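You operate a simulated robot arm through the tools that you are given. There is no shell and no other tool.

The job below is to be done with a simulated robot arm. You get a single attempt, and the scene is never put back.

JOB
Top the bleed cup up to its line with amber oil, then bleed out all bubbles.
Fine: pour from the cup of amber oil, spill none, stroke the shaft slowly and leave it down; wipe the old spill with the grey pad; cup and pad go back. Set down upright: cup. What is to be rubbed or washed off counts as gone when no trace of it is left.

It is judged by the outcome, as a careful person would: the job done as asked, and still so three seconds after it is handed in. It fails if anything else is knocked over, pushed out of place, dropped, spilled or broken.

ROBOT AND FRAMES
A 7-joint arm with a fingered hand, fixed in place. Base frame: the origin is at the foot of the arm, x ahead of it, y to its left, z up. Readings come in mm, degrees, newtons and seconds.
With the tool pointing down near the work surface it reaches from about 140 to 760 mm from the base axis. Its first joint turns from -69.0 to 172.0 degrees. Payload 3.4 kg.
Tool frame: the origin (TCP) lies between the finger pads and is the grasp point; the fingertips stand 39 mm ahead of it; z points along the fingers, y is the line along which they close. The gripper opens to 180 mm. The gripper's body begins 111 mm behind the TCP. The gripper is a hand of 3 fingers: y runs from the thumb to the fingers, the wrist lies at [0, 0, -262] in the tool frame, and closing takes about 1.5 s.
Orientation is told as [roll, pitch, yaw] about the base's x, y, z axes, in that order, counted from this pose: with the fingers straight down and closing along the base's y, the tool's x points along the base's -x, its y along +y and its z along -z.

CONTROLS
- The arm moves only by the tool send_rows. Its argument "commands" is a list of rows, each a list of 6 numbers: the shift along the tool's x, y, z in mm, then the turn, a rotation vector about the tool's x, y, z in degrees. In form: [[tx, ty, tz, ax, ay, az], ...]. A call has 1 to 20 rows; each row shifts and turns the commanded pose from where the row before left it, along the tool's axes as they then stand. "gripper" is the gripper command, from -1 (shut) to 1 (fully open), values between in proportion, set as the call begins (left out, the last holds). Rows are played at 5 a second. More than 50 mm and 8.6 degrees between two rows, or a gripper value outside its range, and nothing of the call is played. Where a pose cannot be reached the arm comes as near as it can. A force on the tool above 40 N (or 10 N above the force at the start of the call, whichever is more), or a blocked arm, ends the call early, and 0.2 s more pass. The fingers move at their own pace (about 72 mm/s each) and stop on an object; they squeeze with about 27 N. The grip force told is the motor's: it shows also when the fingers shut on nothing. Time passes only in rows, and 0.2 s behind the last, so rows that do not move let the fingers close. It gives the time, the measured TCP pose, the force on the tool (base axes), the opening and the grip force at its end, in the units of the frame above (readings bear some noise), with the torque about the TCP (base axes, N m) and any sound that the robot's microphone picked up.
- Cameras (640 x 400 px; columns grow to the right, rows downward): "scene" is fixed at [219.2, -648.6, 1669]; the picture's right is [0.83, -0.56, 0.00], its down [-0.52, -0.77, -0.38] and it looks along [0.21, 0.31, -0.93] (base axes); focal length 214 px, centre (320, 200). "wrist" rides on the gripper at [63, -36, -128] in the tool frame; the picture's right is [0.50, 0.87, 0.00], its down [-0.75, 0.44, -0.49] and it looks along [-0.43, 0.25, 0.87] (tool axes); focal length 226 px, centre (320, 200).
- capture(camera): a new picture of that camera. It takes no simulated time.
- slide_trunk(by): slides the trunk up (or, below 0, down) by that many mm; the arm rides with it, the base frame stays. It gives what a move gives, with no picture.
- preshape(shape): the hand has 3 fingers and takes this shape, open, in about a second: jaw (thumb against the fingers, like two jaws); tri (thumb and two fingers); tip (a fingertip pinch); poke (one finger out to press); point (the index stretched); flat (the hand flat); cup (the hand cupped); fist (a fist). The gripper value then closes the fingers along that shape, each until it touches; the sizes above hold for jaw. It gives what a move gives, with no picture.
- locate(camera, pixels): for up to 12 pixels [column, row] of the newest picture of that camera ("zoom" is the newest enlarged one), the place [x, y, z] in the base frame of the surface seen there, good to about 3 mm. It takes no simulated time.
- close_up(camera, box): a new picture of the part [left, top, right, bottom] of that camera's present view, enlarged. It takes no simulated time.
- job_done(): hands the job in; it is judged then, once.

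Leave the gripper open and the arm clear of the work at the hand-in unless told otherwise.

The tools are called after ">>>" by a JSON object that holds its "method" and its "body". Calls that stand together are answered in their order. send_rows: Moves the arm, as the interface text tells. Its arguments: {"type":"object","properties":{"commands":{"type":"array","items":{"type":"array","items":{"type":"number"}}},"gripper":{"type":"number"}},"required":["commands"]} The other tools are called the same way: slide_trunk (by) slides the trunk up or down; preshape (shape) gives the hand a shape; capture (camera) takes a picture; locate (camera, pixels) gives the place of the surface under pixels of a picture; close_up (camera, box) takes an enlarged picture of a part of a camera's view; job_done () hands the job in.

At the start:

```text
t: 0.0
eef_pos: [377.8, -365.3, 1453.8]
ee_rot: [0.0, 0.0, 0.0]
ft_force: [0.6, 0.7, -0.3]
wrist_torque: [-0.01, 0.01, -0.01]
grip_width: 180.0
grasp_force: 0.0
shape: jaw
trunk travel left (down, up): [-322.0, 220.0]
```

scene: 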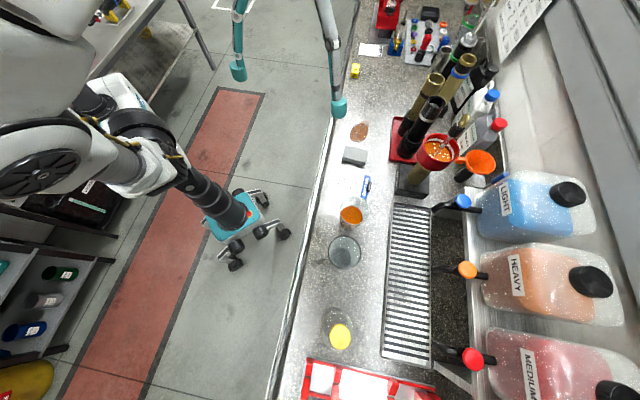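
wrist: 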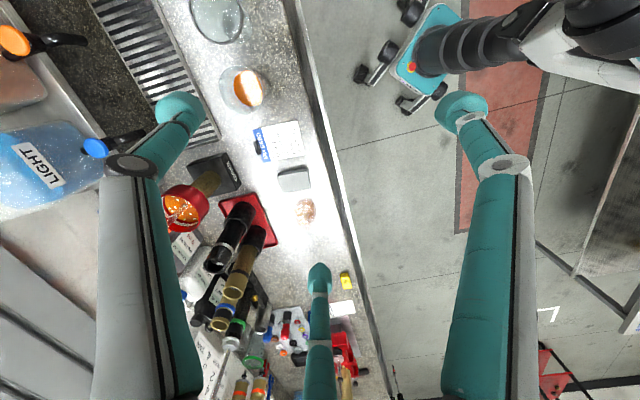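

I see a bench with an amber cup near (350,215), a grey pad near (353,156), an old spill near (359,131), and a red bleed cup on a damper near (437,152). I'll take enlarged pictures to see more before I move.

>>> {"method": "close_up", "body": {"camera": "scene", "box": [320, 100, 500, 212]}}

>>> {"method": "close_up", "body": {"camera": "scene", "box": [300, 170, 480, 282]}}

>>> {"method": "close_up", "body": {"camera": "wrist", "box": [140, 60, 340, 240]}}

```text
3.56 times, centred on (410, 156) of scene
```

zoom: 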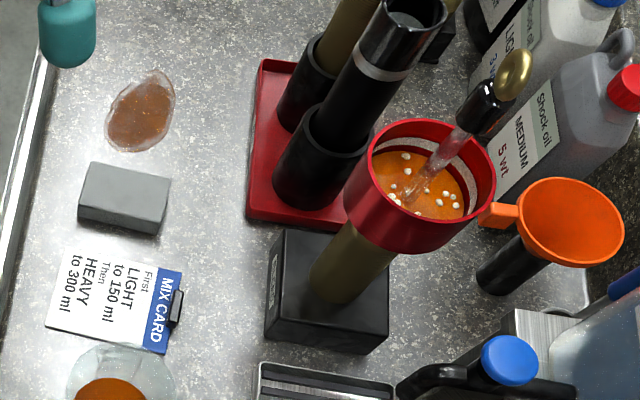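

```text
3.56 times, centred on (390, 226) of scene
```

zoom: 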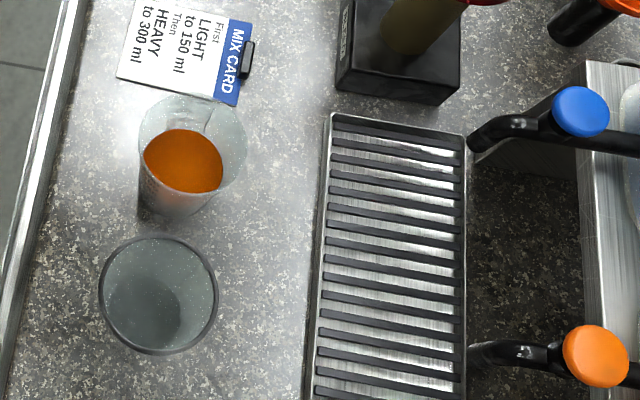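

```text
2.22 times, centred on (240, 150) of wrist
```

zoom: 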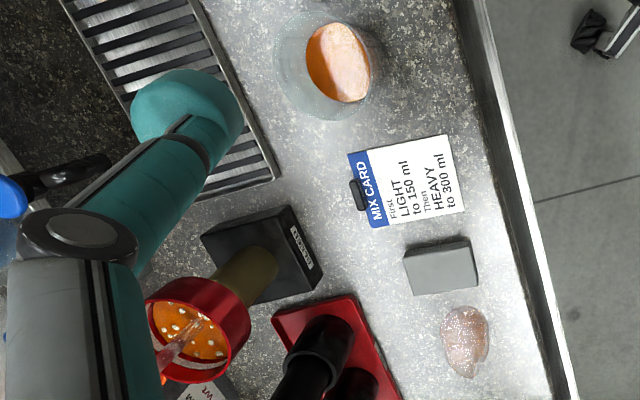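

The bleed cup holds orange oil with white bubbles, and a shaft with a gold eye and black end stands up out of it. I'll measure positions on the scene picture next: cup, pad, spill, bleed cup and shaft.

>>> {"method": "capture", "body": {"camera": "scene"}}

>>> {"method": "close_up", "body": {"camera": "scene", "box": [390, 100, 500, 200]}}

```text
taken
```

scene: 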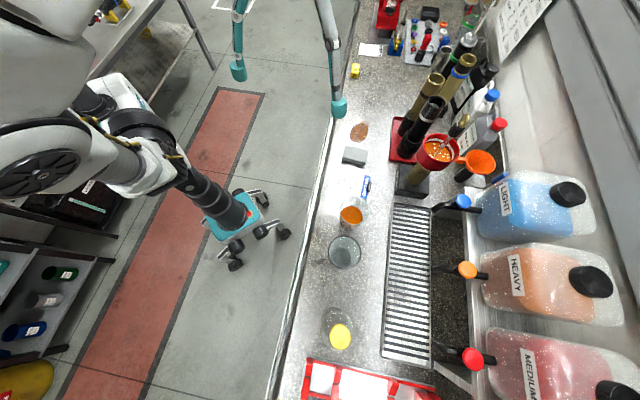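

```text
4.00 times, centred on (445, 150) of scene
```

zoom: 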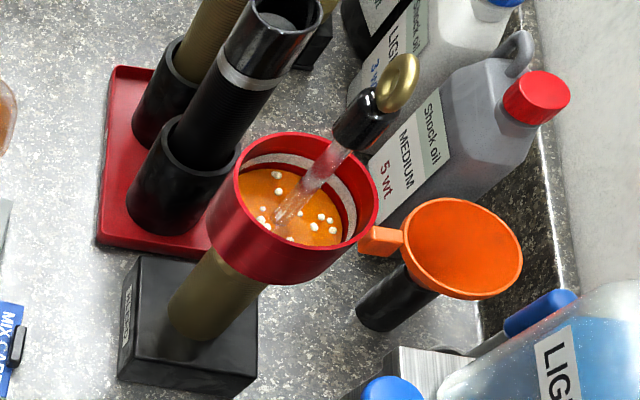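

Inside the bleed cup a white band shows at about (355,195) in the zoom, which is likely the line. I'll measure points on the knob, shaft, cup rim, oil and band, and the bench objects.

>>> {"method": "locate", "body": {"camera": "zoom", "pixels": [[400, 70], [380, 95], [360, 125], [345, 145], [330, 160], [285, 215], [300, 235], [250, 200], [270, 163], [350, 205], [352, 225], [262, 175]]}}

>>> {"method": "locate", "body": {"camera": "zoom", "pixels": [[290, 133], [240, 175], [375, 190], [300, 280], [230, 215], [195, 290], [190, 330], [130, 270], [255, 370], [135, 375], [400, 255], [470, 250]]}}

>>> {"method": "locate", "body": {"camera": "scene", "pixels": [[350, 215], [340, 203], [366, 205], [350, 232], [354, 152], [343, 160], [361, 165], [347, 147], [366, 150], [359, 131], [351, 133], [366, 128]]}}

>>> {"method": "locate", "body": {"camera": "scene", "pixels": [[345, 250], [331, 240], [360, 245], [340, 337], [330, 315], [368, 190], [390, 206], [355, 71], [438, 100], [425, 98], [310, 280], [325, 150]]}}

```text
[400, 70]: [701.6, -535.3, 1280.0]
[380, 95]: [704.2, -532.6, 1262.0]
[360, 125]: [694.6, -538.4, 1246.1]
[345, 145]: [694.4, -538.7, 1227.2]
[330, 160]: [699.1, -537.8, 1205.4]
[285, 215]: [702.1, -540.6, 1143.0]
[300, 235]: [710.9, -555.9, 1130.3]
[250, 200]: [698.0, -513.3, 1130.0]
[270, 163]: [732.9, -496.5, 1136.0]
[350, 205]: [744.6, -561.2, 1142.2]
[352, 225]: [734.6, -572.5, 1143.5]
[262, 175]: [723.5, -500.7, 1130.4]
```

```text
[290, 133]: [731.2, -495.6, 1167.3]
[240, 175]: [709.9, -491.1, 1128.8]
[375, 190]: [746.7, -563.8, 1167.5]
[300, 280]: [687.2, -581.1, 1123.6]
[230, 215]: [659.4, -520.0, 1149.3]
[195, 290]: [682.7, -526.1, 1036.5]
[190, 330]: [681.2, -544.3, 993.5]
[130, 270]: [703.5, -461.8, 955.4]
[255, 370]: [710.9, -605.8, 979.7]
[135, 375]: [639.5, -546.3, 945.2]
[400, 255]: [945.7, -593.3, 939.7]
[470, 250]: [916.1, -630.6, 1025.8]
```

```text
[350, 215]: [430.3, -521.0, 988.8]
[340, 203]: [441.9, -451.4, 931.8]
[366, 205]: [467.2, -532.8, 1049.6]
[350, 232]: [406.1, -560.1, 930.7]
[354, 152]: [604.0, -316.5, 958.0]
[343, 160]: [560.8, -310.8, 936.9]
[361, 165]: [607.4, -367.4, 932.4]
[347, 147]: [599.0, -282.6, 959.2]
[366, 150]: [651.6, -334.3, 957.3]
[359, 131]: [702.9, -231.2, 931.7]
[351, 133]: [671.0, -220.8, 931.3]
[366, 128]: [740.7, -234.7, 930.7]
```

```text
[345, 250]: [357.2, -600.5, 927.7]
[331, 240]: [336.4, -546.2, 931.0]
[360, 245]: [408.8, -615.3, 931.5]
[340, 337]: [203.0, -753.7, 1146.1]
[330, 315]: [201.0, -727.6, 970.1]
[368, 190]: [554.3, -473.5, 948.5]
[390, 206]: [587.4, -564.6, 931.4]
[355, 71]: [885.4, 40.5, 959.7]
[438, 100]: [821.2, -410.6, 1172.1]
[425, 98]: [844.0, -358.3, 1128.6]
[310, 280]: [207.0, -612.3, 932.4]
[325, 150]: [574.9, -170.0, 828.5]
```

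The bench top is at z≈931, the pad top at ≈958 and the knob at ≈1280. Next I need finer geometry of the amber cup, so I'll enlarge it.

>>> {"method": "close_up", "body": {"camera": "scene", "box": [325, 185, 385, 235]}}

```text
8.00 times, centred on (355, 210) of scene
```

zoom: 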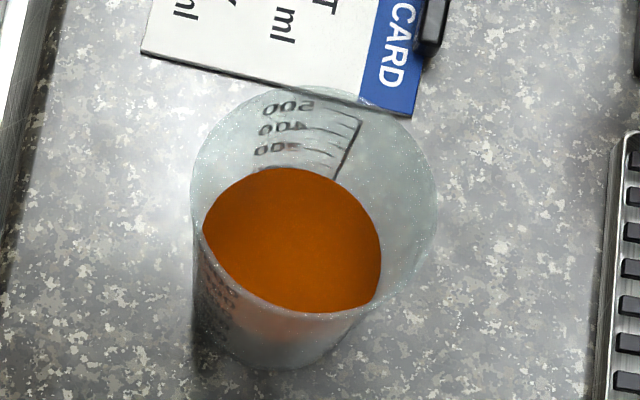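

It is a graduated beaker with amber oil a bit below the 300 mark. I'll measure the rim, oil and base.

>>> {"method": "locate", "body": {"camera": "zoom", "pixels": [[193, 190], [436, 200], [310, 88], [400, 130], [225, 125], [300, 312], [210, 250], [400, 275], [290, 240], [330, 135], [250, 355], [215, 335]]}}

>>> {"method": "locate", "body": {"camera": "zoom", "pixels": [[210, 270], [300, 330], [270, 345], [360, 180], [415, 200], [220, 170], [290, 105], [340, 150], [205, 230], [378, 230], [290, 170], [190, 360]]}}

```text
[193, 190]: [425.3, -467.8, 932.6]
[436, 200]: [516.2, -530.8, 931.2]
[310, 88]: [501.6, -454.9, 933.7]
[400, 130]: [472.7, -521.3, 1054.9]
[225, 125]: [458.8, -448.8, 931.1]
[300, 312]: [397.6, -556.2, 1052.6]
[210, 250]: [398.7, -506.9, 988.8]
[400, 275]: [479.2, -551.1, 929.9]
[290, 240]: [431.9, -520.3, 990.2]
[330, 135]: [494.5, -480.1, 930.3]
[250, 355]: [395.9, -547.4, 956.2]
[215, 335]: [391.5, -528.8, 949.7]
```

```text
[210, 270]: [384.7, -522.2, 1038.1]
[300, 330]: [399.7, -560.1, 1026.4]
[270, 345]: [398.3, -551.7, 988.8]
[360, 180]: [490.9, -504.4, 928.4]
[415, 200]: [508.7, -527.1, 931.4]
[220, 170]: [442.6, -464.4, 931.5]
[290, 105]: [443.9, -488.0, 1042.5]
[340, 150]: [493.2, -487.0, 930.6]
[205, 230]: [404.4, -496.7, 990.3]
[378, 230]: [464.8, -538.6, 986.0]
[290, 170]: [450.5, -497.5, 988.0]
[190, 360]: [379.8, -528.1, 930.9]
```

From these points the beaker's centre is about (429,-525), its rim radius about 46 mm and its height about 124 mm. Before using the hand I'll half close it in free air at z≈1453, nothing near, to see how the jaw fingers move.

>>> {"method": "send_rows", "body": {"commands": [[0, 0, 0, 0, 0, 0], [0, 0, 0, 0, 0, 0], [0, 0, 0, 0, 0, 0], [0, 0, 0, 0, 0, 0], [0, 0, 0, 0, 0, 0]], "gripper": 0.0}}

>>> {"method": "capture", "body": {"camera": "wrist"}}

>>> {"method": "capture", "body": {"camera": "scene"}}

```text
t: 1.2
eef_pos: [376.0, -359.2, 1454.6]
ee_rot: [-0.1, -0.1, 0.0]
ft_force: [-0.8, -0.6, 0.0]
wrist_torque: [0.01, -0.01, 0.0]
grip_width: 90.4
grasp_force: 0.1
shape: jaw
trunk travel left (down, up): [-322.0, 220.0]
```

```text
taken
```

wrist: 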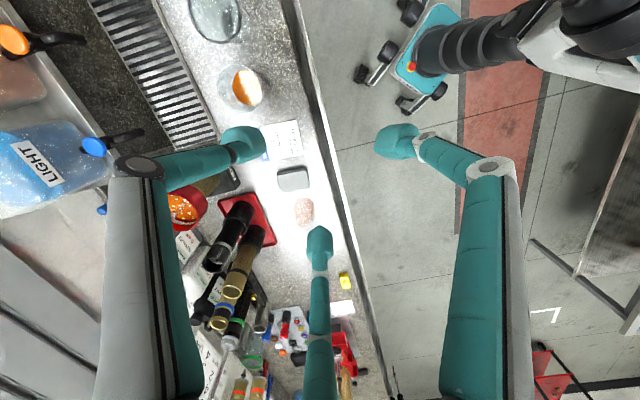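

```text
taken
```

scene: 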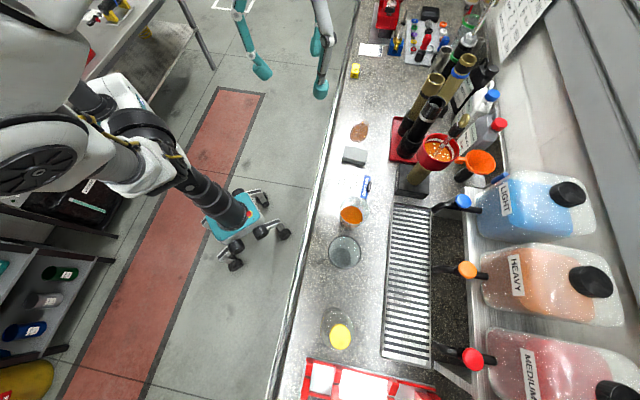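

At half closing the thumb comes along -y and the two other fingers come in from two sides. I'll shut it fully in the air to see where the tips meet.

>>> {"method": "send_rows", "body": {"commands": [[0, 0, 0, 0, 0, 0], [0, 0, 0, 0, 0, 0], [0, 0, 0, 0, 0, 0], [0, 0, 0, 0, 0, 0], [0, 0, 0, 0, 0, 0], [0, 0, 0, 0, 0, 0]], "gripper": -0.8}}

>>> {"method": "capture", "body": {"camera": "wrist"}}

>>> {"method": "close_up", "body": {"camera": "scene", "box": [200, 0, 380, 112]}}

```text
t: 2.6
eef_pos: [375.8, -359.6, 1455.9]
ee_rot: [-0.1, -0.1, 0.0]
ft_force: [0.8, -0.2, 0.6]
wrist_torque: [-0.02, -0.04, -0.01]
grip_width: 18.4
grasp_force: 0.1
shape: jaw
trunk travel left (down, up): [-322.0, 220.0]
```

```text
taken
```

wrist: 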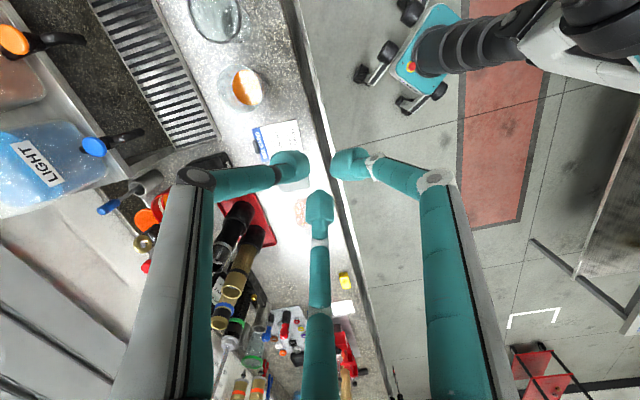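

```text
3.56 times, centred on (290, 56) of scene
```

zoom: 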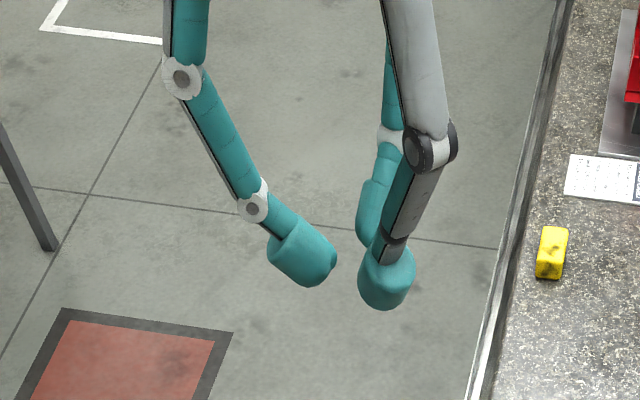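

In jaw the thumb faces two fingers that sit about ±50 mm to either side at cup width. I'll look at the other shapes in free air before choosing one for the cup: tri first.

>>> {"method": "preshape", "body": {"shape": "tri"}}

>>> {"method": "send_rows", "body": {"commands": [[0, 0, 0, 0, 0, 0], [0, 0, 0, 0, 0, 0], [0, 0, 0, 0, 0, 0], [0, 0, 0, 0, 0, 0], [0, 0, 0, 0, 0, 0]], "gripper": 0.0}}

>>> {"method": "capture", "body": {"camera": "wrist"}}

>>> {"method": "close_up", "body": {"camera": "scene", "box": [200, 0, 380, 112]}}

>>> {"method": "preshape", "body": {"shape": "tip"}}

>>> {"method": "send_rows", "body": {"commands": [[0, 0, 0, 0, 0, 0], [0, 0, 0, 0, 0, 0], [0, 0, 0, 0, 0, 0], [0, 0, 0, 0, 0, 0], [0, 0, 0, 0, 0, 0]], "gripper": 0.0}}

>>> {"method": "capture", "body": {"camera": "wrist"}}

>>> {"method": "close_up", "body": {"camera": "scene", "box": [200, 0, 380, 112]}}

```text
t: 3.5
eef_pos: [377.2, -360.2, 1454.4]
ee_rot: [-0.1, -0.1, 0.1]
ft_force: [0.5, 0.6, 1.4]
wrist_torque: [-0.03, 0.01, -0.01]
grip_width: 180.0
grasp_force: 0.0
shape: tri
trunk travel left (down, up): [-322.0, 220.0]
```

```text
t: 4.7
eef_pos: [376.4, -360.1, 1454.2]
ee_rot: [0.0, -0.1, 0.0]
ft_force: [0.0, 0.6, -0.4]
wrist_torque: [-0.01, 0.02, -0.02]
grip_width: 90.7
grasp_force: 0.1
shape: tri
trunk travel left (down, up): [-322.0, 220.0]
```

```text
taken
```

wrist: 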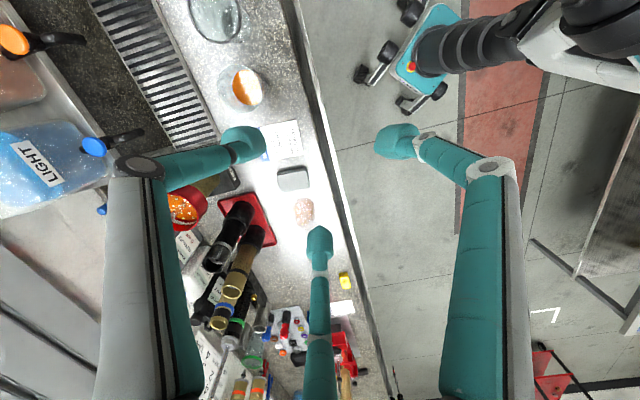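

```text
3.56 times, centred on (290, 56) of scene
```

zoom: 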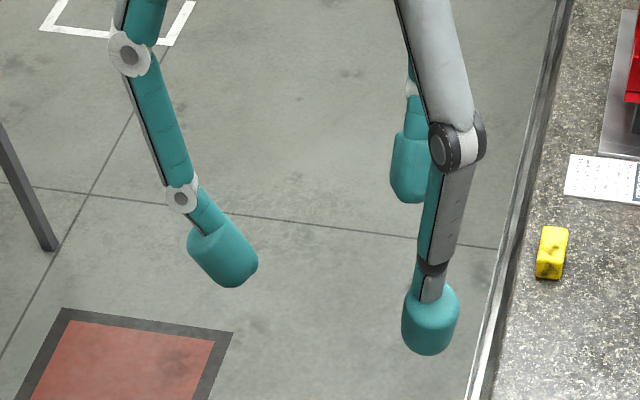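

```text
t: 5.6
eef_pos: [375.7, -358.9, 1454.2]
ee_rot: [-0.1, -0.2, 0.0]
ft_force: [0.3, -0.2, -0.4]
wrist_torque: [0.0, 0.0, -0.02]
grip_width: 180.0
grasp_force: 0.1
shape: tip
trunk travel left (down, up): [-322.0, 220.0]
```

```text
t: 6.8
eef_pos: [376.5, -359.2, 1454.3]
ee_rot: [-0.2, -0.1, 0.0]
ft_force: [0.1, -0.4, 1.0]
wrist_torque: [-0.04, 0.0, -0.04]
grip_width: 90.4
grasp_force: 0.0
shape: tip
trunk travel left (down, up): [-322.0, 220.0]
```

```text
taken
```

wrist: 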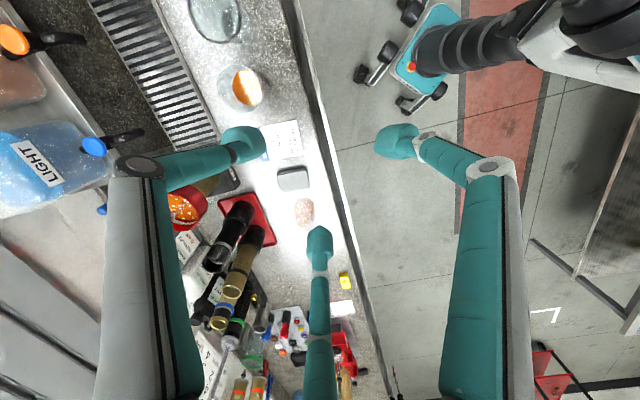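

```text
3.56 times, centred on (290, 56) of scene
```

zoom: 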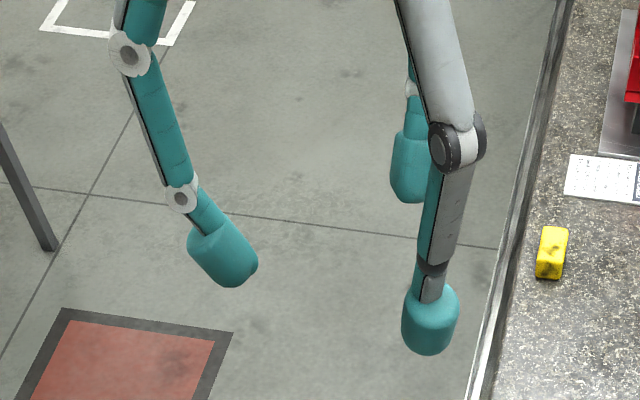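

The three shapes look the same: a centric three-finger grip, with the thumb at -y and the fingers at +y on either side. A top-down grip around the beaker suits that best. Next I'll map the obstacles around the bleed cup by enlarging the area behind and left of it.

>>> {"method": "preshape", "body": {"shape": "jaw"}}

>>> {"method": "close_up", "body": {"camera": "scene", "box": [380, 10, 540, 110]}}

>>> {"method": "locate", "body": {"camera": "scene", "pixels": [[437, 79], [438, 104], [462, 63], [469, 40], [460, 70], [490, 95], [499, 124], [484, 66], [447, 52], [478, 160], [462, 120], [468, 118]]}}

```text
t: 7.7
eef_pos: [376.0, -359.5, 1454.8]
ee_rot: [-0.1, 0.0, 0.0]
ft_force: [-0.2, 0.5, 0.0]
wrist_torque: [-0.02, -0.02, 0.01]
grip_width: 180.0
grasp_force: 0.0
shape: jaw
trunk travel left (down, up): [-322.0, 220.0]
```

```text
4.00 times, centred on (460, 60) of scene
```

zoom: 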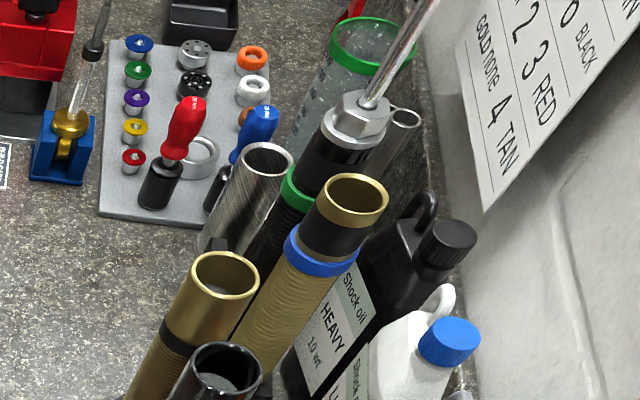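

```text
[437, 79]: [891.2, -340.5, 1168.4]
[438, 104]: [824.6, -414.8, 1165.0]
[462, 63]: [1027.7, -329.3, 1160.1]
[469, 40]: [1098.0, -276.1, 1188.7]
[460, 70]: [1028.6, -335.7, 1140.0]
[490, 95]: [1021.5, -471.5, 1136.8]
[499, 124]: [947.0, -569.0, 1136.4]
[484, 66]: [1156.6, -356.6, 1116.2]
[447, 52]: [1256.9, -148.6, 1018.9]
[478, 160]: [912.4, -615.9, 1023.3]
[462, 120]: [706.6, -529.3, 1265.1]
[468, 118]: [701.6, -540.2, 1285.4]
```

The shaft stands at about (702,-537) with its knob near z 1285. The bleed cup's rim is at z≈1167 with outer radius ≈49, and the oil is at ≈1130. The tubes nearby top out around 1170. I'll look closer at the inside of the bleed cup to find its line.

>>> {"method": "close_up", "body": {"camera": "scene", "box": [416, 128, 464, 172]}}

```text
9.09 times, centred on (440, 150) of scene
```

zoom: 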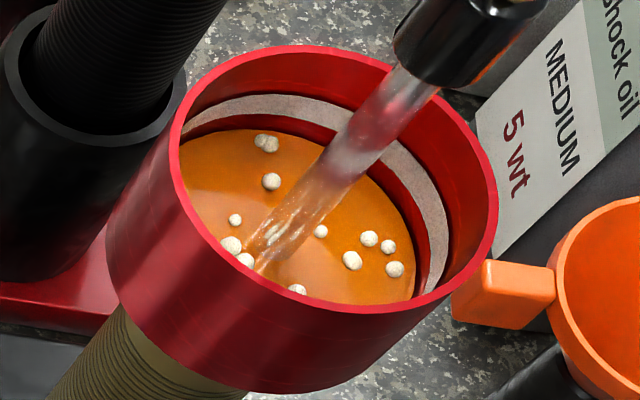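

The white ring inside the red cup is the fill line, and a red gap shows between it and the oil. I'll measure the ring's lower and upper edges, the oil and the rim.

>>> {"method": "locate", "body": {"camera": "zoom", "pixels": [[270, 98], [270, 108], [270, 116], [270, 126], [270, 138], [270, 80], [270, 52], [440, 230], [425, 232], [412, 235], [400, 240], [470, 200]]}}

>>> {"method": "locate", "body": {"camera": "zoom", "pixels": [[200, 110], [200, 122], [200, 130], [435, 280], [425, 282], [440, 270], [300, 200], [220, 250], [350, 280], [380, 210], [200, 190], [330, 140]]}}

```text
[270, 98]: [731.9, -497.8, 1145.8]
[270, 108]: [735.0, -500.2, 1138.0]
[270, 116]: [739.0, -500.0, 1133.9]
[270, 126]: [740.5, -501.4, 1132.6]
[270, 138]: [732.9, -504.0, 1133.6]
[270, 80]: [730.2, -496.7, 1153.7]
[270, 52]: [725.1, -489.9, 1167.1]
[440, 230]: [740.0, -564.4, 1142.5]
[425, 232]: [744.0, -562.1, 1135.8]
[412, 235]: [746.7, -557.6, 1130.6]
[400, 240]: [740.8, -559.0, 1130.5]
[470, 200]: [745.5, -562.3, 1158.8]
```

```text
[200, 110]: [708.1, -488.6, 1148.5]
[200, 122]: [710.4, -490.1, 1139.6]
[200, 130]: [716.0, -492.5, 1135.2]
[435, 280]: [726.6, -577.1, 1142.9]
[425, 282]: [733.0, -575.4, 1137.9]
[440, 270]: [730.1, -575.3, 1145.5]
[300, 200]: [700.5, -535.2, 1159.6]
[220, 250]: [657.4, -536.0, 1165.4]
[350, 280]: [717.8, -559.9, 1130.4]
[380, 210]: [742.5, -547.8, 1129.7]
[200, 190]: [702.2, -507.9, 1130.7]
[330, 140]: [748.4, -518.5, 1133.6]
```

The fill line is a ring from about z 1137 to 1147, so the oil at 1130 must rise about 11–12 mm, or roughly 80 ml. The pad measures about 88×59×27 mm, centred at (604,-325), with its long side along (0.67,-0.74). I'll start with the pad: move to above it at z≈1100 and turn the hand +42° so the thumb takes a short side.

>>> {"method": "send_rows", "body": {"commands": [[-19, 2.9, 29.5, 0, 0, 0], [-19, 2.9, 29.5, 0, 0, 0], [-19, 2.9, 29.5, 0, 0, 0], [-19, 2.9, 29.5, 0, 0, 0], [-19, 2.9, 29.5, 0, 0, 0], [-19, 2.9, 29.5, 0, 0, 0], [-19, 2.9, 29.5, 0, 0, 0], [-19, 2.9, 29.5, 0, 0, 0], [-19, 2.9, 29.5, 0, 0, 0], [-19, 2.9, 29.5, 0, 0, 0], [-19, 2.9, 29.5, 0, 0, 0], [-19, 2.9, 29.5, 0, 0, 0], [0, 0, 0, 0, 0, -7], [0, 0, 0, 0, 0, -7], [0, 0, 0, 0, 0, -7], [0, 0, 0, 0, 0, -7], [0, 0, 0, 0, 0, -7], [0, 0, 0, 0, 0, -7], [0, 0, 0, 0, 0, 0]], "gripper": 0.44}}

>>> {"method": "capture", "body": {"camera": "wrist"}}

>>> {"method": "capture", "body": {"camera": "scene"}}

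```text
t: 11.7
eef_pos: [604.7, -326.3, 1101.3]
ee_rot: [-0.2, 0.0, 42.1]
ft_force: [-0.7, -1.4, 0.3]
wrist_torque: [0.01, -0.02, -0.04]
grip_width: 130.2
grasp_force: 0.0
shape: jaw
trunk travel left (down, up): [-322.0, 220.0]
```

```text
taken
```

wrist: 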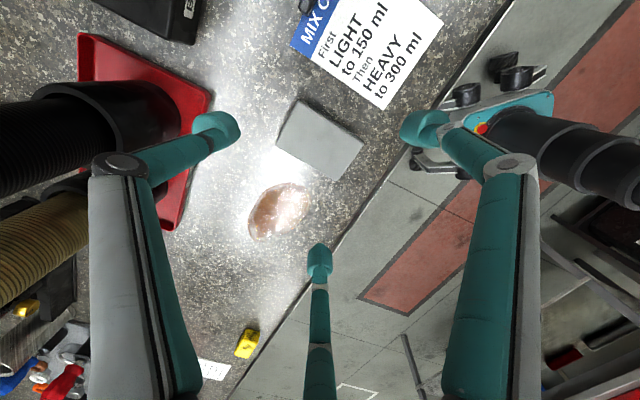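

```text
taken
```

scene: 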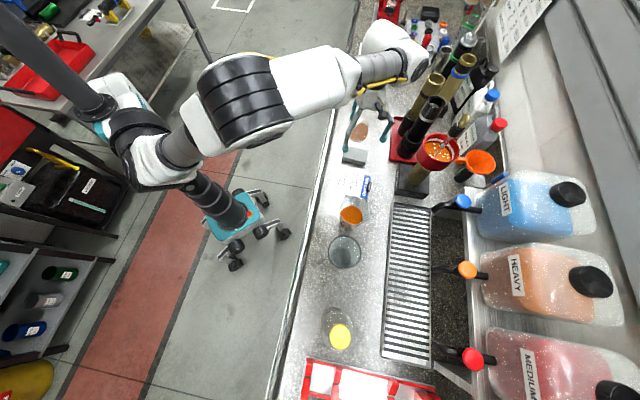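

I'm above the pad. In the wrist picture the pad's top face has corners near (298,100), (363,143), (340,180) and (277,147), and the spill sits around (278,210). I'll measure both.

>>> {"method": "locate", "body": {"camera": "wrist", "pixels": [[299, 103], [360, 143], [337, 174], [280, 145], [320, 140], [310, 160], [278, 210], [250, 225], [305, 188], [260, 195], [275, 235], [300, 215]]}}

>>> {"method": "close_up", "body": {"camera": "wrist", "box": [220, 80, 400, 260]}}

```text
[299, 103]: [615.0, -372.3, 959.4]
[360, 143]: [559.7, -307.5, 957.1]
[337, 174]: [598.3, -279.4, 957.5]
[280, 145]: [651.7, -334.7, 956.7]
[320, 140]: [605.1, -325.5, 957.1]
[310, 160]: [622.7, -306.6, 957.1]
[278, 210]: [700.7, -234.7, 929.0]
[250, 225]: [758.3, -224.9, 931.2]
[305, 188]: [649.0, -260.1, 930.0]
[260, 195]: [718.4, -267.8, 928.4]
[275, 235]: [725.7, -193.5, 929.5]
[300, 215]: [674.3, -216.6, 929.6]
```

```text
2.22 times, centred on (310, 170) of wrist
```

zoom: 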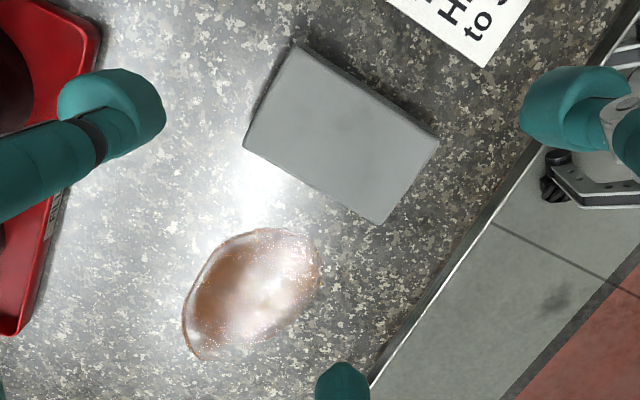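

The pad's centre measures (605,-324.5), right below the TCP. I'll measure the outline of the spill on the enlarged picture for planning the wipe.

>>> {"method": "locate", "body": {"camera": "zoom", "pixels": [[184, 325], [200, 356], [240, 340], [290, 312], [318, 280], [318, 248], [280, 230], [240, 235], [205, 265], [190, 295], [250, 290], [150, 330]]}}

```text
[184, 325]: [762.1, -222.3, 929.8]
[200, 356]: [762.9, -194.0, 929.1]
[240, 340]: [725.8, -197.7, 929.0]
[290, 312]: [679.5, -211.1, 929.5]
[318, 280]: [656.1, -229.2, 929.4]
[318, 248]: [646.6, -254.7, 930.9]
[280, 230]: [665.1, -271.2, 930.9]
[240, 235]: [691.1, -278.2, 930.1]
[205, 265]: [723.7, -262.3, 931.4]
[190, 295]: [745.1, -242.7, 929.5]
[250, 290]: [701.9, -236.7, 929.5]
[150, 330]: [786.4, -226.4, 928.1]
```

The spill runs from about (647,-255) to (763,-194) and is about 65 mm wide. Next I descend over the pad to TCP z≈977, which puts the fingertips ~7 mm above the bench, with the hand open to 130 mm.

>>> {"method": "send_rows", "body": {"commands": [[-1.4, 1.1, 25, 0, 0, 0], [0, 0, 25, 0, 0, 0], [0, 0, 25, 0, 0, 0], [0, 0, 20, 0, 0, 0], [0, 0, 15, 0, 0, 0], [0, 0, 8, 0, 0, 0], [0, 0, 6, 0, 0, 0], [0, 0, 0, 0, 0, 0]], "gripper": 0.44}}

>>> {"method": "capture", "body": {"camera": "wrist"}}

```text
t: 13.5
eef_pos: [606.4, -324.3, 976.2]
ee_rot: [-0.1, 0.0, 42.0]
ft_force: [0.6, 0.0, -1.5]
wrist_torque: [0.03, -0.01, 0.02]
grip_width: 130.1
grasp_force: 0.1
shape: jaw
trunk travel left (down, up): [-322.0, 220.0]
```

```text
taken
```

wrist: 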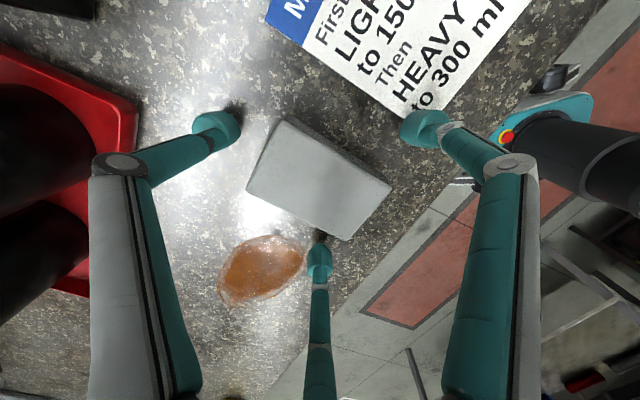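

The thumb faces the pad's left short side and the two fingers flank its long sides. I'll close on it now.

>>> {"method": "send_rows", "body": {"commands": [[0, 0, 0, 0, 0, 0], [0, 0, 0, 0, 0, 0], [0, 0, 0, 0, 0, 0], [0, 0, 0, 0, 0, 0], [0, 0, 0, 0, 0, 0], [0, 0, 0, 0, 0, 0], [0, 0, 0, 0, 0, 0]], "gripper": -1.0}}

>>> {"method": "capture", "body": {"camera": "wrist"}}

```text
t: 15.1
eef_pos: [606.4, -324.1, 978.1]
ee_rot: [-0.2, 0.1, 42.0]
ft_force: [-0.3, -0.1, 0.0]
wrist_torque: [-0.03, 0.0, 0.0]
grip_width: 62.9
grasp_force: 26.7
shape: jaw
trunk travel left (down, up): [-322.0, 220.0]
```

```text
taken
```

wrist: 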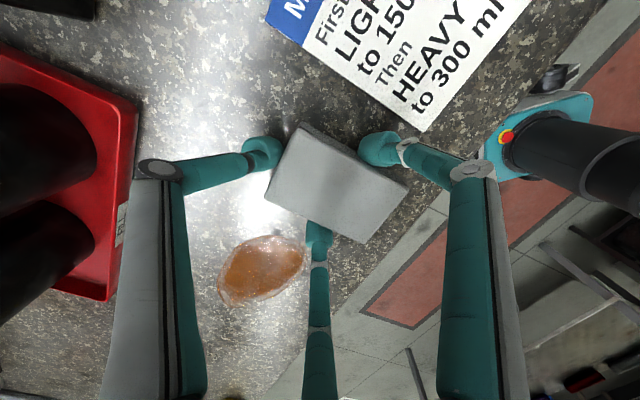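

The grip holds at 62.9 mm with 26.7 N, and the pad was nudged a little toward the fingers. I'll measure where its corners are now so I can put it back where it was.

>>> {"method": "locate", "body": {"camera": "wrist", "pixels": [[303, 128], [404, 187], [364, 237], [270, 193], [335, 186], [352, 158], [318, 217]]}}

>>> {"method": "close_up", "body": {"camera": "scene", "box": [330, 100, 400, 170]}}

```text
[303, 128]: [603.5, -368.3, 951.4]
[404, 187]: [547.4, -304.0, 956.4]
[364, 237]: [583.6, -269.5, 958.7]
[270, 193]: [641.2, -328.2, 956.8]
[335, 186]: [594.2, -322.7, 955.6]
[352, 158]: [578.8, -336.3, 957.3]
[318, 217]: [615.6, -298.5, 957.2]
```

```text
5.71 times, centred on (365, 135) of scene
```

zoom: 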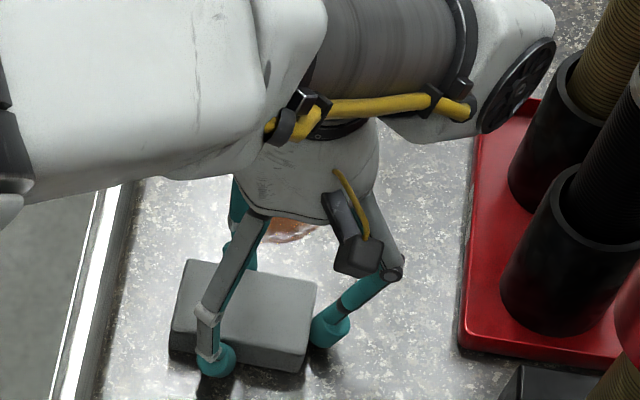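

The pad's centre is now about 12 mm in -x and 6 mm in +y from the TCP, and I'll allow for that. Next I lift it 15 mm and carry it over the near end of the spill, checking the grip holds.

>>> {"method": "send_rows", "body": {"commands": [[0, 0, -5, 0, 0, 0], [0, 0, -10, 0, 0, 0], [-20, 0, 0, 0, 0, 0], [-20, 0, 0, 0, 0, 0], [-20, 0, 0, 0, 0, 0], [-20, 0, 0, 0, 0, 0], [0, 0, 0, 0, 0, 0]]}}

>>> {"method": "capture", "body": {"camera": "wrist"}}

```text
t: 16.7
eef_pos: [664.8, -271.0, 991.7]
ee_rot: [-0.2, 0.0, 42.0]
ft_force: [0.2, 0.4, -0.3]
wrist_torque: [0.01, -0.04, 0.03]
grip_width: 62.7
grasp_force: 27.6
shape: jaw
trunk travel left (down, up): [-322.0, 220.0]
```

```text
taken
```

wrist: 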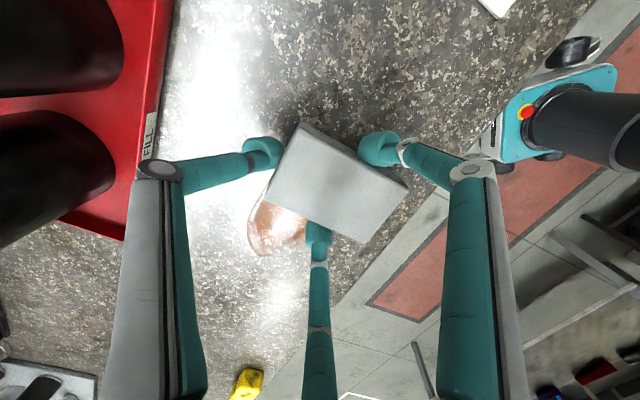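

The pad is held firmly. I'll lower it onto the near end of the spill and press lightly, watching the force.

>>> {"method": "send_rows", "body": {"commands": [[0, 0, 6, 0, 0, 0], [0, 0, 5, 0, 0, 0], [0, 0, 3, 0, 0, 0], [0, 0, 1.5, 0, 0, 0], [0, 0, 1, 0, 0, 0], [0, 0, 0, 0, 0, 0]]}}

```text
t: 18.1
eef_pos: [665.9, -270.7, 976.4]
ee_rot: [-0.2, 0.0, 41.9]
ft_force: [-1.0, -0.5, 6.3]
wrist_torque: [-0.03, 0.03, 0.02]
grip_width: 62.9
grasp_force: 26.5
shape: jaw
trunk travel left (down, up): [-322.0, 220.0]
```

Contact gives about 6 N. I'll wipe slowly along the spill toward its far end, about 107 mm, and check whether the arm reaches.

>>> {"method": "send_rows", "body": {"commands": [[-8, -1.9, 0.3, 0, 0, 0], [-8, -1.9, 0, 0, 0, 0], [-8, -1.9, 0, 0, 0, 0], [-8, -1.9, 0, 0, 0, 0], [-8, -1.9, 0, 0, 0, 0], [-8, -1.9, 0, 0, 0, 0], [-8, -1.9, 0, 0, 0, 0], [-8, -1.9, 0, 0, 0, 0], [-8, -1.9, 0, 0, 0, 0], [-8, -1.9, 0, 0, 0, 0], [-8, -1.9, 0, 0, 0, 0], [-8, -1.9, 0, 0, 0, 0], [-8, -1.9, 0, 0, 0, 0], [0, 0, 0, 0, 0, 0]]}}

>>> {"method": "capture", "body": {"camera": "wrist"}}

```text
t: 21.1
eef_pos: [683.6, -256.5, 984.4]
ee_rot: [-0.2, -0.2, 42.0]
ft_force: [0.0, 0.2, -0.8]
wrist_torque: [0.01, -0.01, -0.04]
grip_width: 62.8
grasp_force: 27.5
shape: jaw
out of reach, approached as far as the arm can: row 3, 4, 5, 6, 7, 8, 9, 10, 11, 12, 13
trunk travel left (down, up): [-322.0, 220.0]
```

```text
taken
```

wrist: 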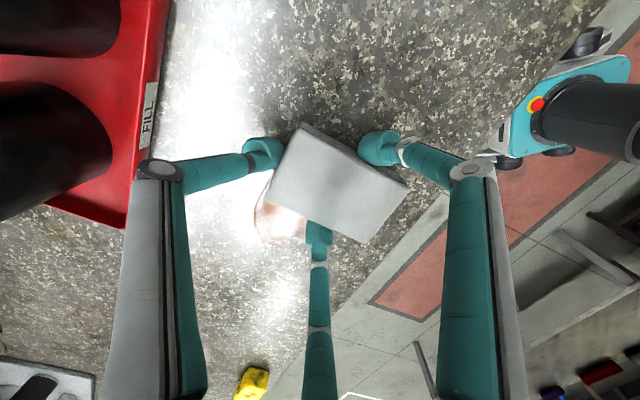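

The arm ran out of reach at radius ≈730 mm with the trunk at this height. Lowering the shoulder should add reach, so I'll lift the pad clear first and then slide the trunk down.

>>> {"method": "send_rows", "body": {"commands": [[0, 0, -10, 0, 0, 0], [20, 0, -30, 0, 0, 0], [20, 0, -40, 0, 0, 0], [20, 0, -40, 0, 0, 0], [20, 0, -40, 0, 0, 0], [20, 0, -40, 0, 0, 0], [0, 0, 0, 0, 0, 0]]}}

```text
t: 22.7
eef_pos: [610.2, -322.8, 1183.8]
ee_rot: [0.0, 0.1, 42.1]
ft_force: [0.0, 0.4, 0.4]
wrist_torque: [0.0, 0.04, 0.02]
grip_width: 62.6
grasp_force: 27.7
shape: jaw
trunk travel left (down, up): [-322.0, 220.0]
```

The commanded pose follows the measured one. I'll raise another 40 mm for margin, then slide the trunk down 200 mm, which leaves the pad's bottom about 47 mm above the bench.

>>> {"method": "send_rows", "body": {"commands": [[0, 0, -20, 0, 0, 0], [0, 0, -20, 0, 0, 0], [0, 0, 0, 0, 0, 0]]}}

>>> {"method": "slide_trunk", "body": {"by": -200}}

>>> {"method": "capture", "body": {"camera": "scene"}}

>>> {"method": "capture", "body": {"camera": "wrist"}}

```text
t: 23.5
eef_pos: [608.2, -321.5, 1224.0]
ee_rot: [-0.2, -0.1, 41.9]
ft_force: [-0.4, 0.4, -1.0]
wrist_torque: [0.0, -0.02, 0.01]
grip_width: 62.6
grasp_force: 26.9
shape: jaw
trunk travel left (down, up): [-322.0, 220.0]
```

```text
t: 25.7
eef_pos: [607.7, -320.7, 1026.2]
ee_rot: [-0.2, -0.1, 42.1]
ft_force: [0.2, -0.7, 0.7]
wrist_torque: [0.02, 0.01, -0.06]
grip_width: 62.3
grasp_force: 26.9
shape: jaw
trunk travel left (down, up): [-122.0, 420.0]
```

```text
taken
```

scene: 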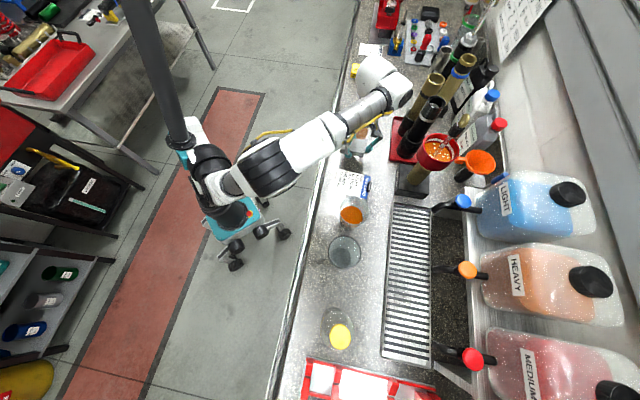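

```text
taken
```

wrist: 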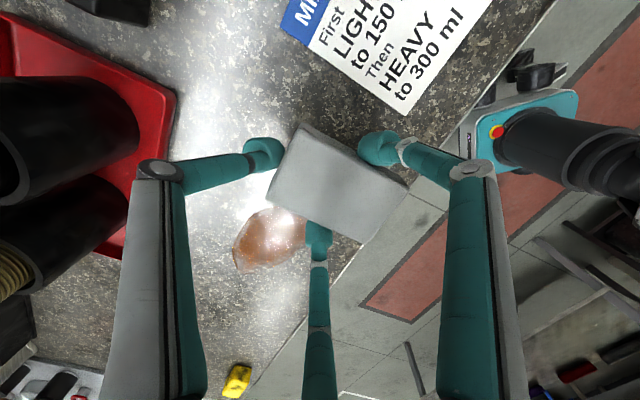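

The trunk is down and the pad is still held. I'll go back over the near end of the spill and press down onto the bench again.

>>> {"method": "send_rows", "body": {"commands": [[-25, -0.5, 8, 0, 0, 0], [-25, -0.5, 10, 0, 0, 0], [-26.6, -0.6, 10, 0, 0, 0], [0, 0, 10, 0, 0, 0], [0, 0, 6, 0, 0, 0], [0, 0, 4, 0, 0, 0], [0, 0, 1.5, 0, 0, 0], [0, 0, 0, 0, 0, 0]]}}

```text
t: 27.5
eef_pos: [667.3, -272.3, 977.5]
ee_rot: [-0.1, -0.1, 42.0]
ft_force: [1.4, -0.3, 7.8]
wrist_torque: [0.0, -0.03, 0.04]
grip_width: 62.7
grasp_force: 27.3
shape: jaw
trunk travel left (down, up): [-122.0, 420.0]
```

About 8 N of contact force again. Now I wipe slowly along the spill to its far end.

>>> {"method": "send_rows", "body": {"commands": [[-8, -1.9, 0.2, 0, 0, 0], [-8, -1.9, 0, 0, 0, 0], [-8, -1.9, 0, 0, 0, 0], [-8, -1.9, 0, 0, 0, 0], [-8, -1.9, 0, 0, 0, 0], [-8, -1.9, 0, 0, 0, 0], [-8, -1.9, 0, 0, 0, 0], [-8, -1.9, 0, 0, 0, 0], [-8, -1.9, 0, 0, 0, 0], [-8, -1.9, 0, 0, 0, 0], [-8, -1.9, 0, 0, 0, 0], [-8, -1.9, 0, 0, 0, 0], [-8, -1.9, 0, 0, 0, 0], [0, 0, 0, 0, 0, 0]]}}

>>> {"method": "capture", "body": {"camera": "wrist"}}

```text
t: 30.5
eef_pos: [735.6, -233.1, 975.1]
ee_rot: [-0.3, -0.1, 42.1]
ft_force: [4.6, 3.7, 20.1]
wrist_torque: [0.08, -0.16, 0.17]
grip_width: 62.1
grasp_force: 26.8
shape: jaw
out of reach, approached as far as the arm can: row 11, 12, 13
trunk travel left (down, up): [-122.0, 420.0]
```

```text
taken
```

wrist: 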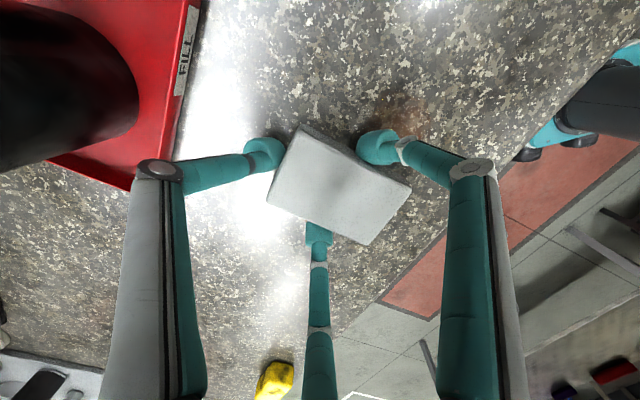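

The arm got to radius ≈772 and the pad now covers most of the spill; a faint brown patch still shows near (400,115) at the near end. I'll wipe back to the near end, past the start.

>>> {"method": "send_rows", "body": {"commands": [[8, 1.9, 0, 0, 0, 0], [8, 1.9, 0, 0, 0, 0], [8, 1.9, 0, 0, 0, 0], [8, 1.9, 0, 0, 0, 0], [8, 1.9, 0, 0, 0, 0], [8, 1.9, 0, 0, 0, 0], [8, 1.9, 0, 0, 0, 0], [8, 1.9, 0, 0, 0, 0], [8, 1.9, 0, 0, 0, 0], [8, 1.9, 0, 0, 0, 0], [8, 1.9, 0, 0, 0, 0], [8, 1.9, 0, 0, 0, 0], [0, 0, 0, 0, 0, 0]]}}

>>> {"method": "capture", "body": {"camera": "wrist"}}

```text
t: 33.3
eef_pos: [649.1, -282.3, 972.6]
ee_rot: [-0.3, 0.0, 41.9]
ft_force: [2.6, 1.6, 16.6]
wrist_torque: [0.21, -0.14, -0.06]
grip_width: 62.1
grasp_force: 27.5
shape: jaw
trunk travel left (down, up): [-122.0, 420.0]
```

```text
taken
```

wrist: 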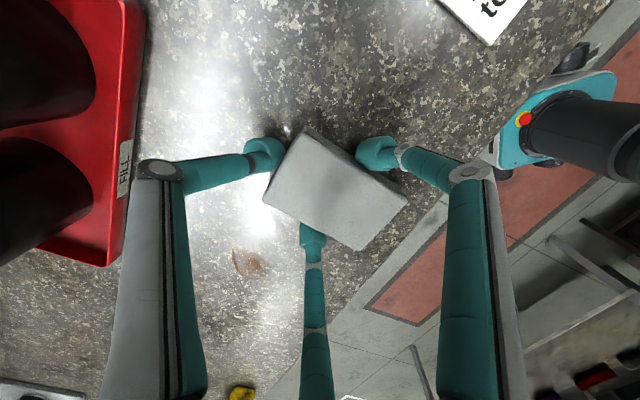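

Most of the spill is gone; a small patch remains at about (247,262), the far tip. I'll raise 2 mm to ease the pressure and measure that patch.

>>> {"method": "locate", "body": {"camera": "wrist", "pixels": [[232, 250], [248, 262], [262, 265], [240, 272], [303, 130], [404, 192], [365, 245], [268, 197], [238, 258], [255, 255]]}}

>>> {"method": "close_up", "body": {"camera": "wrist", "box": [200, 210, 320, 310]}}

```text
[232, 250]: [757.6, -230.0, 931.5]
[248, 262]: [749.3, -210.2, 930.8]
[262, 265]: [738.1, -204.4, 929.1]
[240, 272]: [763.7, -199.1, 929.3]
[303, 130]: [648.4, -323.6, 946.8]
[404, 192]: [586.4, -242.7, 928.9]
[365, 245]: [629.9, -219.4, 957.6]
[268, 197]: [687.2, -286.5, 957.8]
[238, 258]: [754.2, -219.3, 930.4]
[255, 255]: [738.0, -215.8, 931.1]
```

```text
4.00 times, centred on (260, 260) of wrist
```

zoom: 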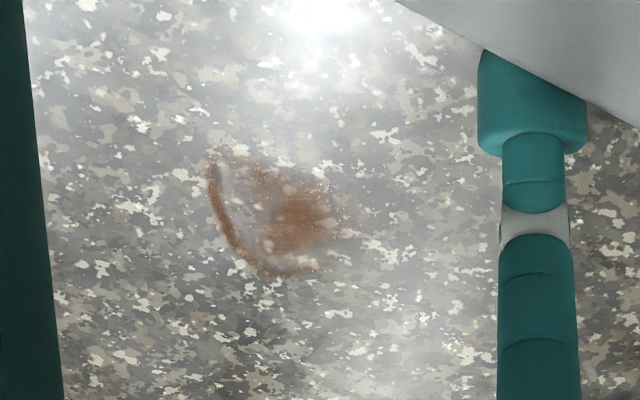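

The far tip patch spans about (738,-205) to (764,-199), just past what the pad reaches in this turn. I'll lift, turn the hand -90° so the pad's long side points outward, and move over it.

>>> {"method": "send_rows", "body": {"commands": [[0, 0, -10, 0, 0, 0], [-15, 0, -15, 0, 0, 0], [-15, 0, 0, 0, 0, 7.5], [0, 0, 0, 0, 0, 7.5], [0, 0, 0, 0, 0, 7.5], [0, 0, 0, 0, 0, 7.5], [0, 0, 0, 0, 0, 7.5], [0, 0, 0, 0, 0, 7.5], [0, 0, 0, 0, 0, 7.5], [0, 0, 0, 0, 0, 7.5], [0, 0, 0, 0, 0, 7.5], [0, 0, 0, 0, 0, 7.5], [0, 0, 0, 0, 0, 7.5], [0, 0, 0, 0, 0, 7.5], [0, 0, 0, 0, 0, 0]]}}

>>> {"method": "capture", "body": {"camera": "wrist"}}

```text
t: 36.5
eef_pos: [673.0, -262.3, 998.2]
ee_rot: [0.0, -0.2, -48.1]
ft_force: [0.3, -0.9, 0.3]
wrist_torque: [-0.05, -0.01, 0.0]
grip_width: 62.1
grasp_force: 27.4
shape: jaw
trunk travel left (down, up): [-122.0, 420.0]
```

```text
taken
```

wrist: 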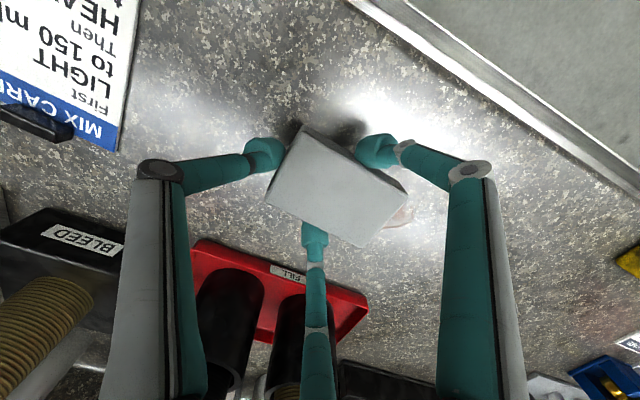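

The turn worked. I'll move partway, lower onto the bench at TCP z≈973, then wipe outward over the remaining patch.

>>> {"method": "send_rows", "body": {"commands": [[-5, 15, 5, 0, 0, 0], [-5, 15, 8, 0, 0, 0], [0, 0, 7, 0, 0, 0], [0, 0, 4, 0, 0, 0], [0, 0, 2, 0, 0, 0], [0, 0, 0, 0, 0, 0]]}}

```text
t: 37.9
eef_pos: [700.7, -249.5, 973.9]
ee_rot: [0.1, -0.3, -48.0]
ft_force: [1.8, -2.2, 11.7]
wrist_torque: [-0.02, -0.11, 0.02]
grip_width: 62.1
grasp_force: 27.5
shape: jaw
trunk travel left (down, up): [-122.0, 420.0]
```

The force is about 12 N, good contact. I wipe outward along the pad's long side, then back.

>>> {"method": "send_rows", "body": {"commands": [[-1.4, 6, 0, 0, 0, 0], [-1.4, 6, 0, 0, 0, 0], [-1.4, 6, 0, 0, 0, 0], [-1.4, 6, 0, 0, 0, 0], [-1.4, 6, 0, 0, 0, 0], [-1.4, 6, 0, 0, 0, 0], [0, 4, 0, 0, 0, 0], [0, 0, 0, 0, 0, 0], [0, -6, 0, 0, 0, 0], [0, -6, 0, 0, 0, 0], [0, -6, 0, 0, 0, 0], [0, -6, 0, 0, 0, 0], [0, 6, 0, 0, 0, 0], [0, 6, 0, 0, 0, 0], [0, 6, 0, 0, 0, 0], [0, 6, 0, 0, 0, 0], [0, 0, 0, 0, 0, 0]]}}

>>> {"method": "capture", "body": {"camera": "wrist"}}

```text
t: 41.5
eef_pos: [736.0, -230.1, 972.4]
ee_rot: [0.1, -0.2, -48.0]
ft_force: [-3.5, -4.0, 15.0]
wrist_torque: [-0.18, 0.15, -0.01]
grip_width: 60.2
grasp_force: 26.6
shape: jaw
trunk travel left (down, up): [-122.0, 420.0]
```

```text
taken
```

wrist: 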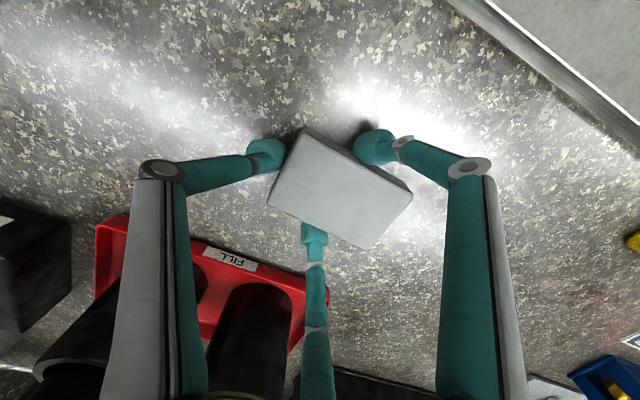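

The pad covers the patch. I'll wipe back inward, then lift and retreat to see the bench.

>>> {"method": "send_rows", "body": {"commands": [[0, -6, 0, 0, 0, 0], [0, -6, 0, 0, 0, 0], [0, -6, 0, 0, 0, 0], [0, -6, 0, 0, 0, 0], [0, -6, 0, 0, 0, 0], [0, -6, 0, 0, 0, 0], [0, -6, 0, 0, 0, 0], [0, 0, -10, 0, 0, 0], [0, -20, -20, 0, 0, 0], [0, -30, -20, 0, 0, 0], [0, -30, -20, 0, 0, 0], [0, -20, -20, 0, 0, 0], [0, 0, 0, 0, 0, 0]]}}

>>> {"method": "capture", "body": {"camera": "wrist"}}

>>> {"method": "capture", "body": {"camera": "scene"}}

```text
t: 44.3
eef_pos: [633.7, -325.1, 1059.1]
ee_rot: [-0.2, -0.1, -48.0]
ft_force: [0.7, 0.3, -0.8]
wrist_torque: [-0.01, 0.0, 0.03]
grip_width: 58.5
grasp_force: 27.4
shape: jaw
trunk travel left (down, up): [-122.0, 420.0]
```

```text
taken
```

wrist: 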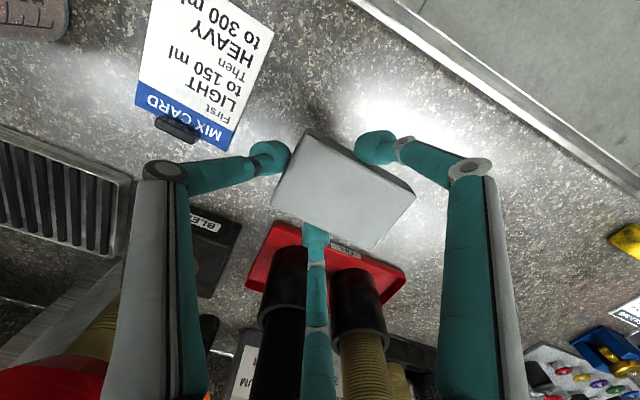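

```text
taken
```

scene: 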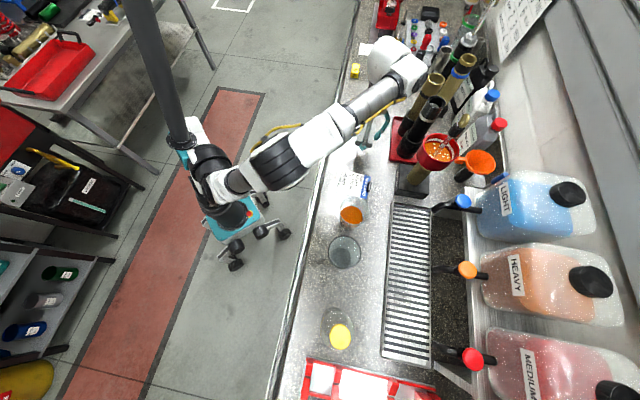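

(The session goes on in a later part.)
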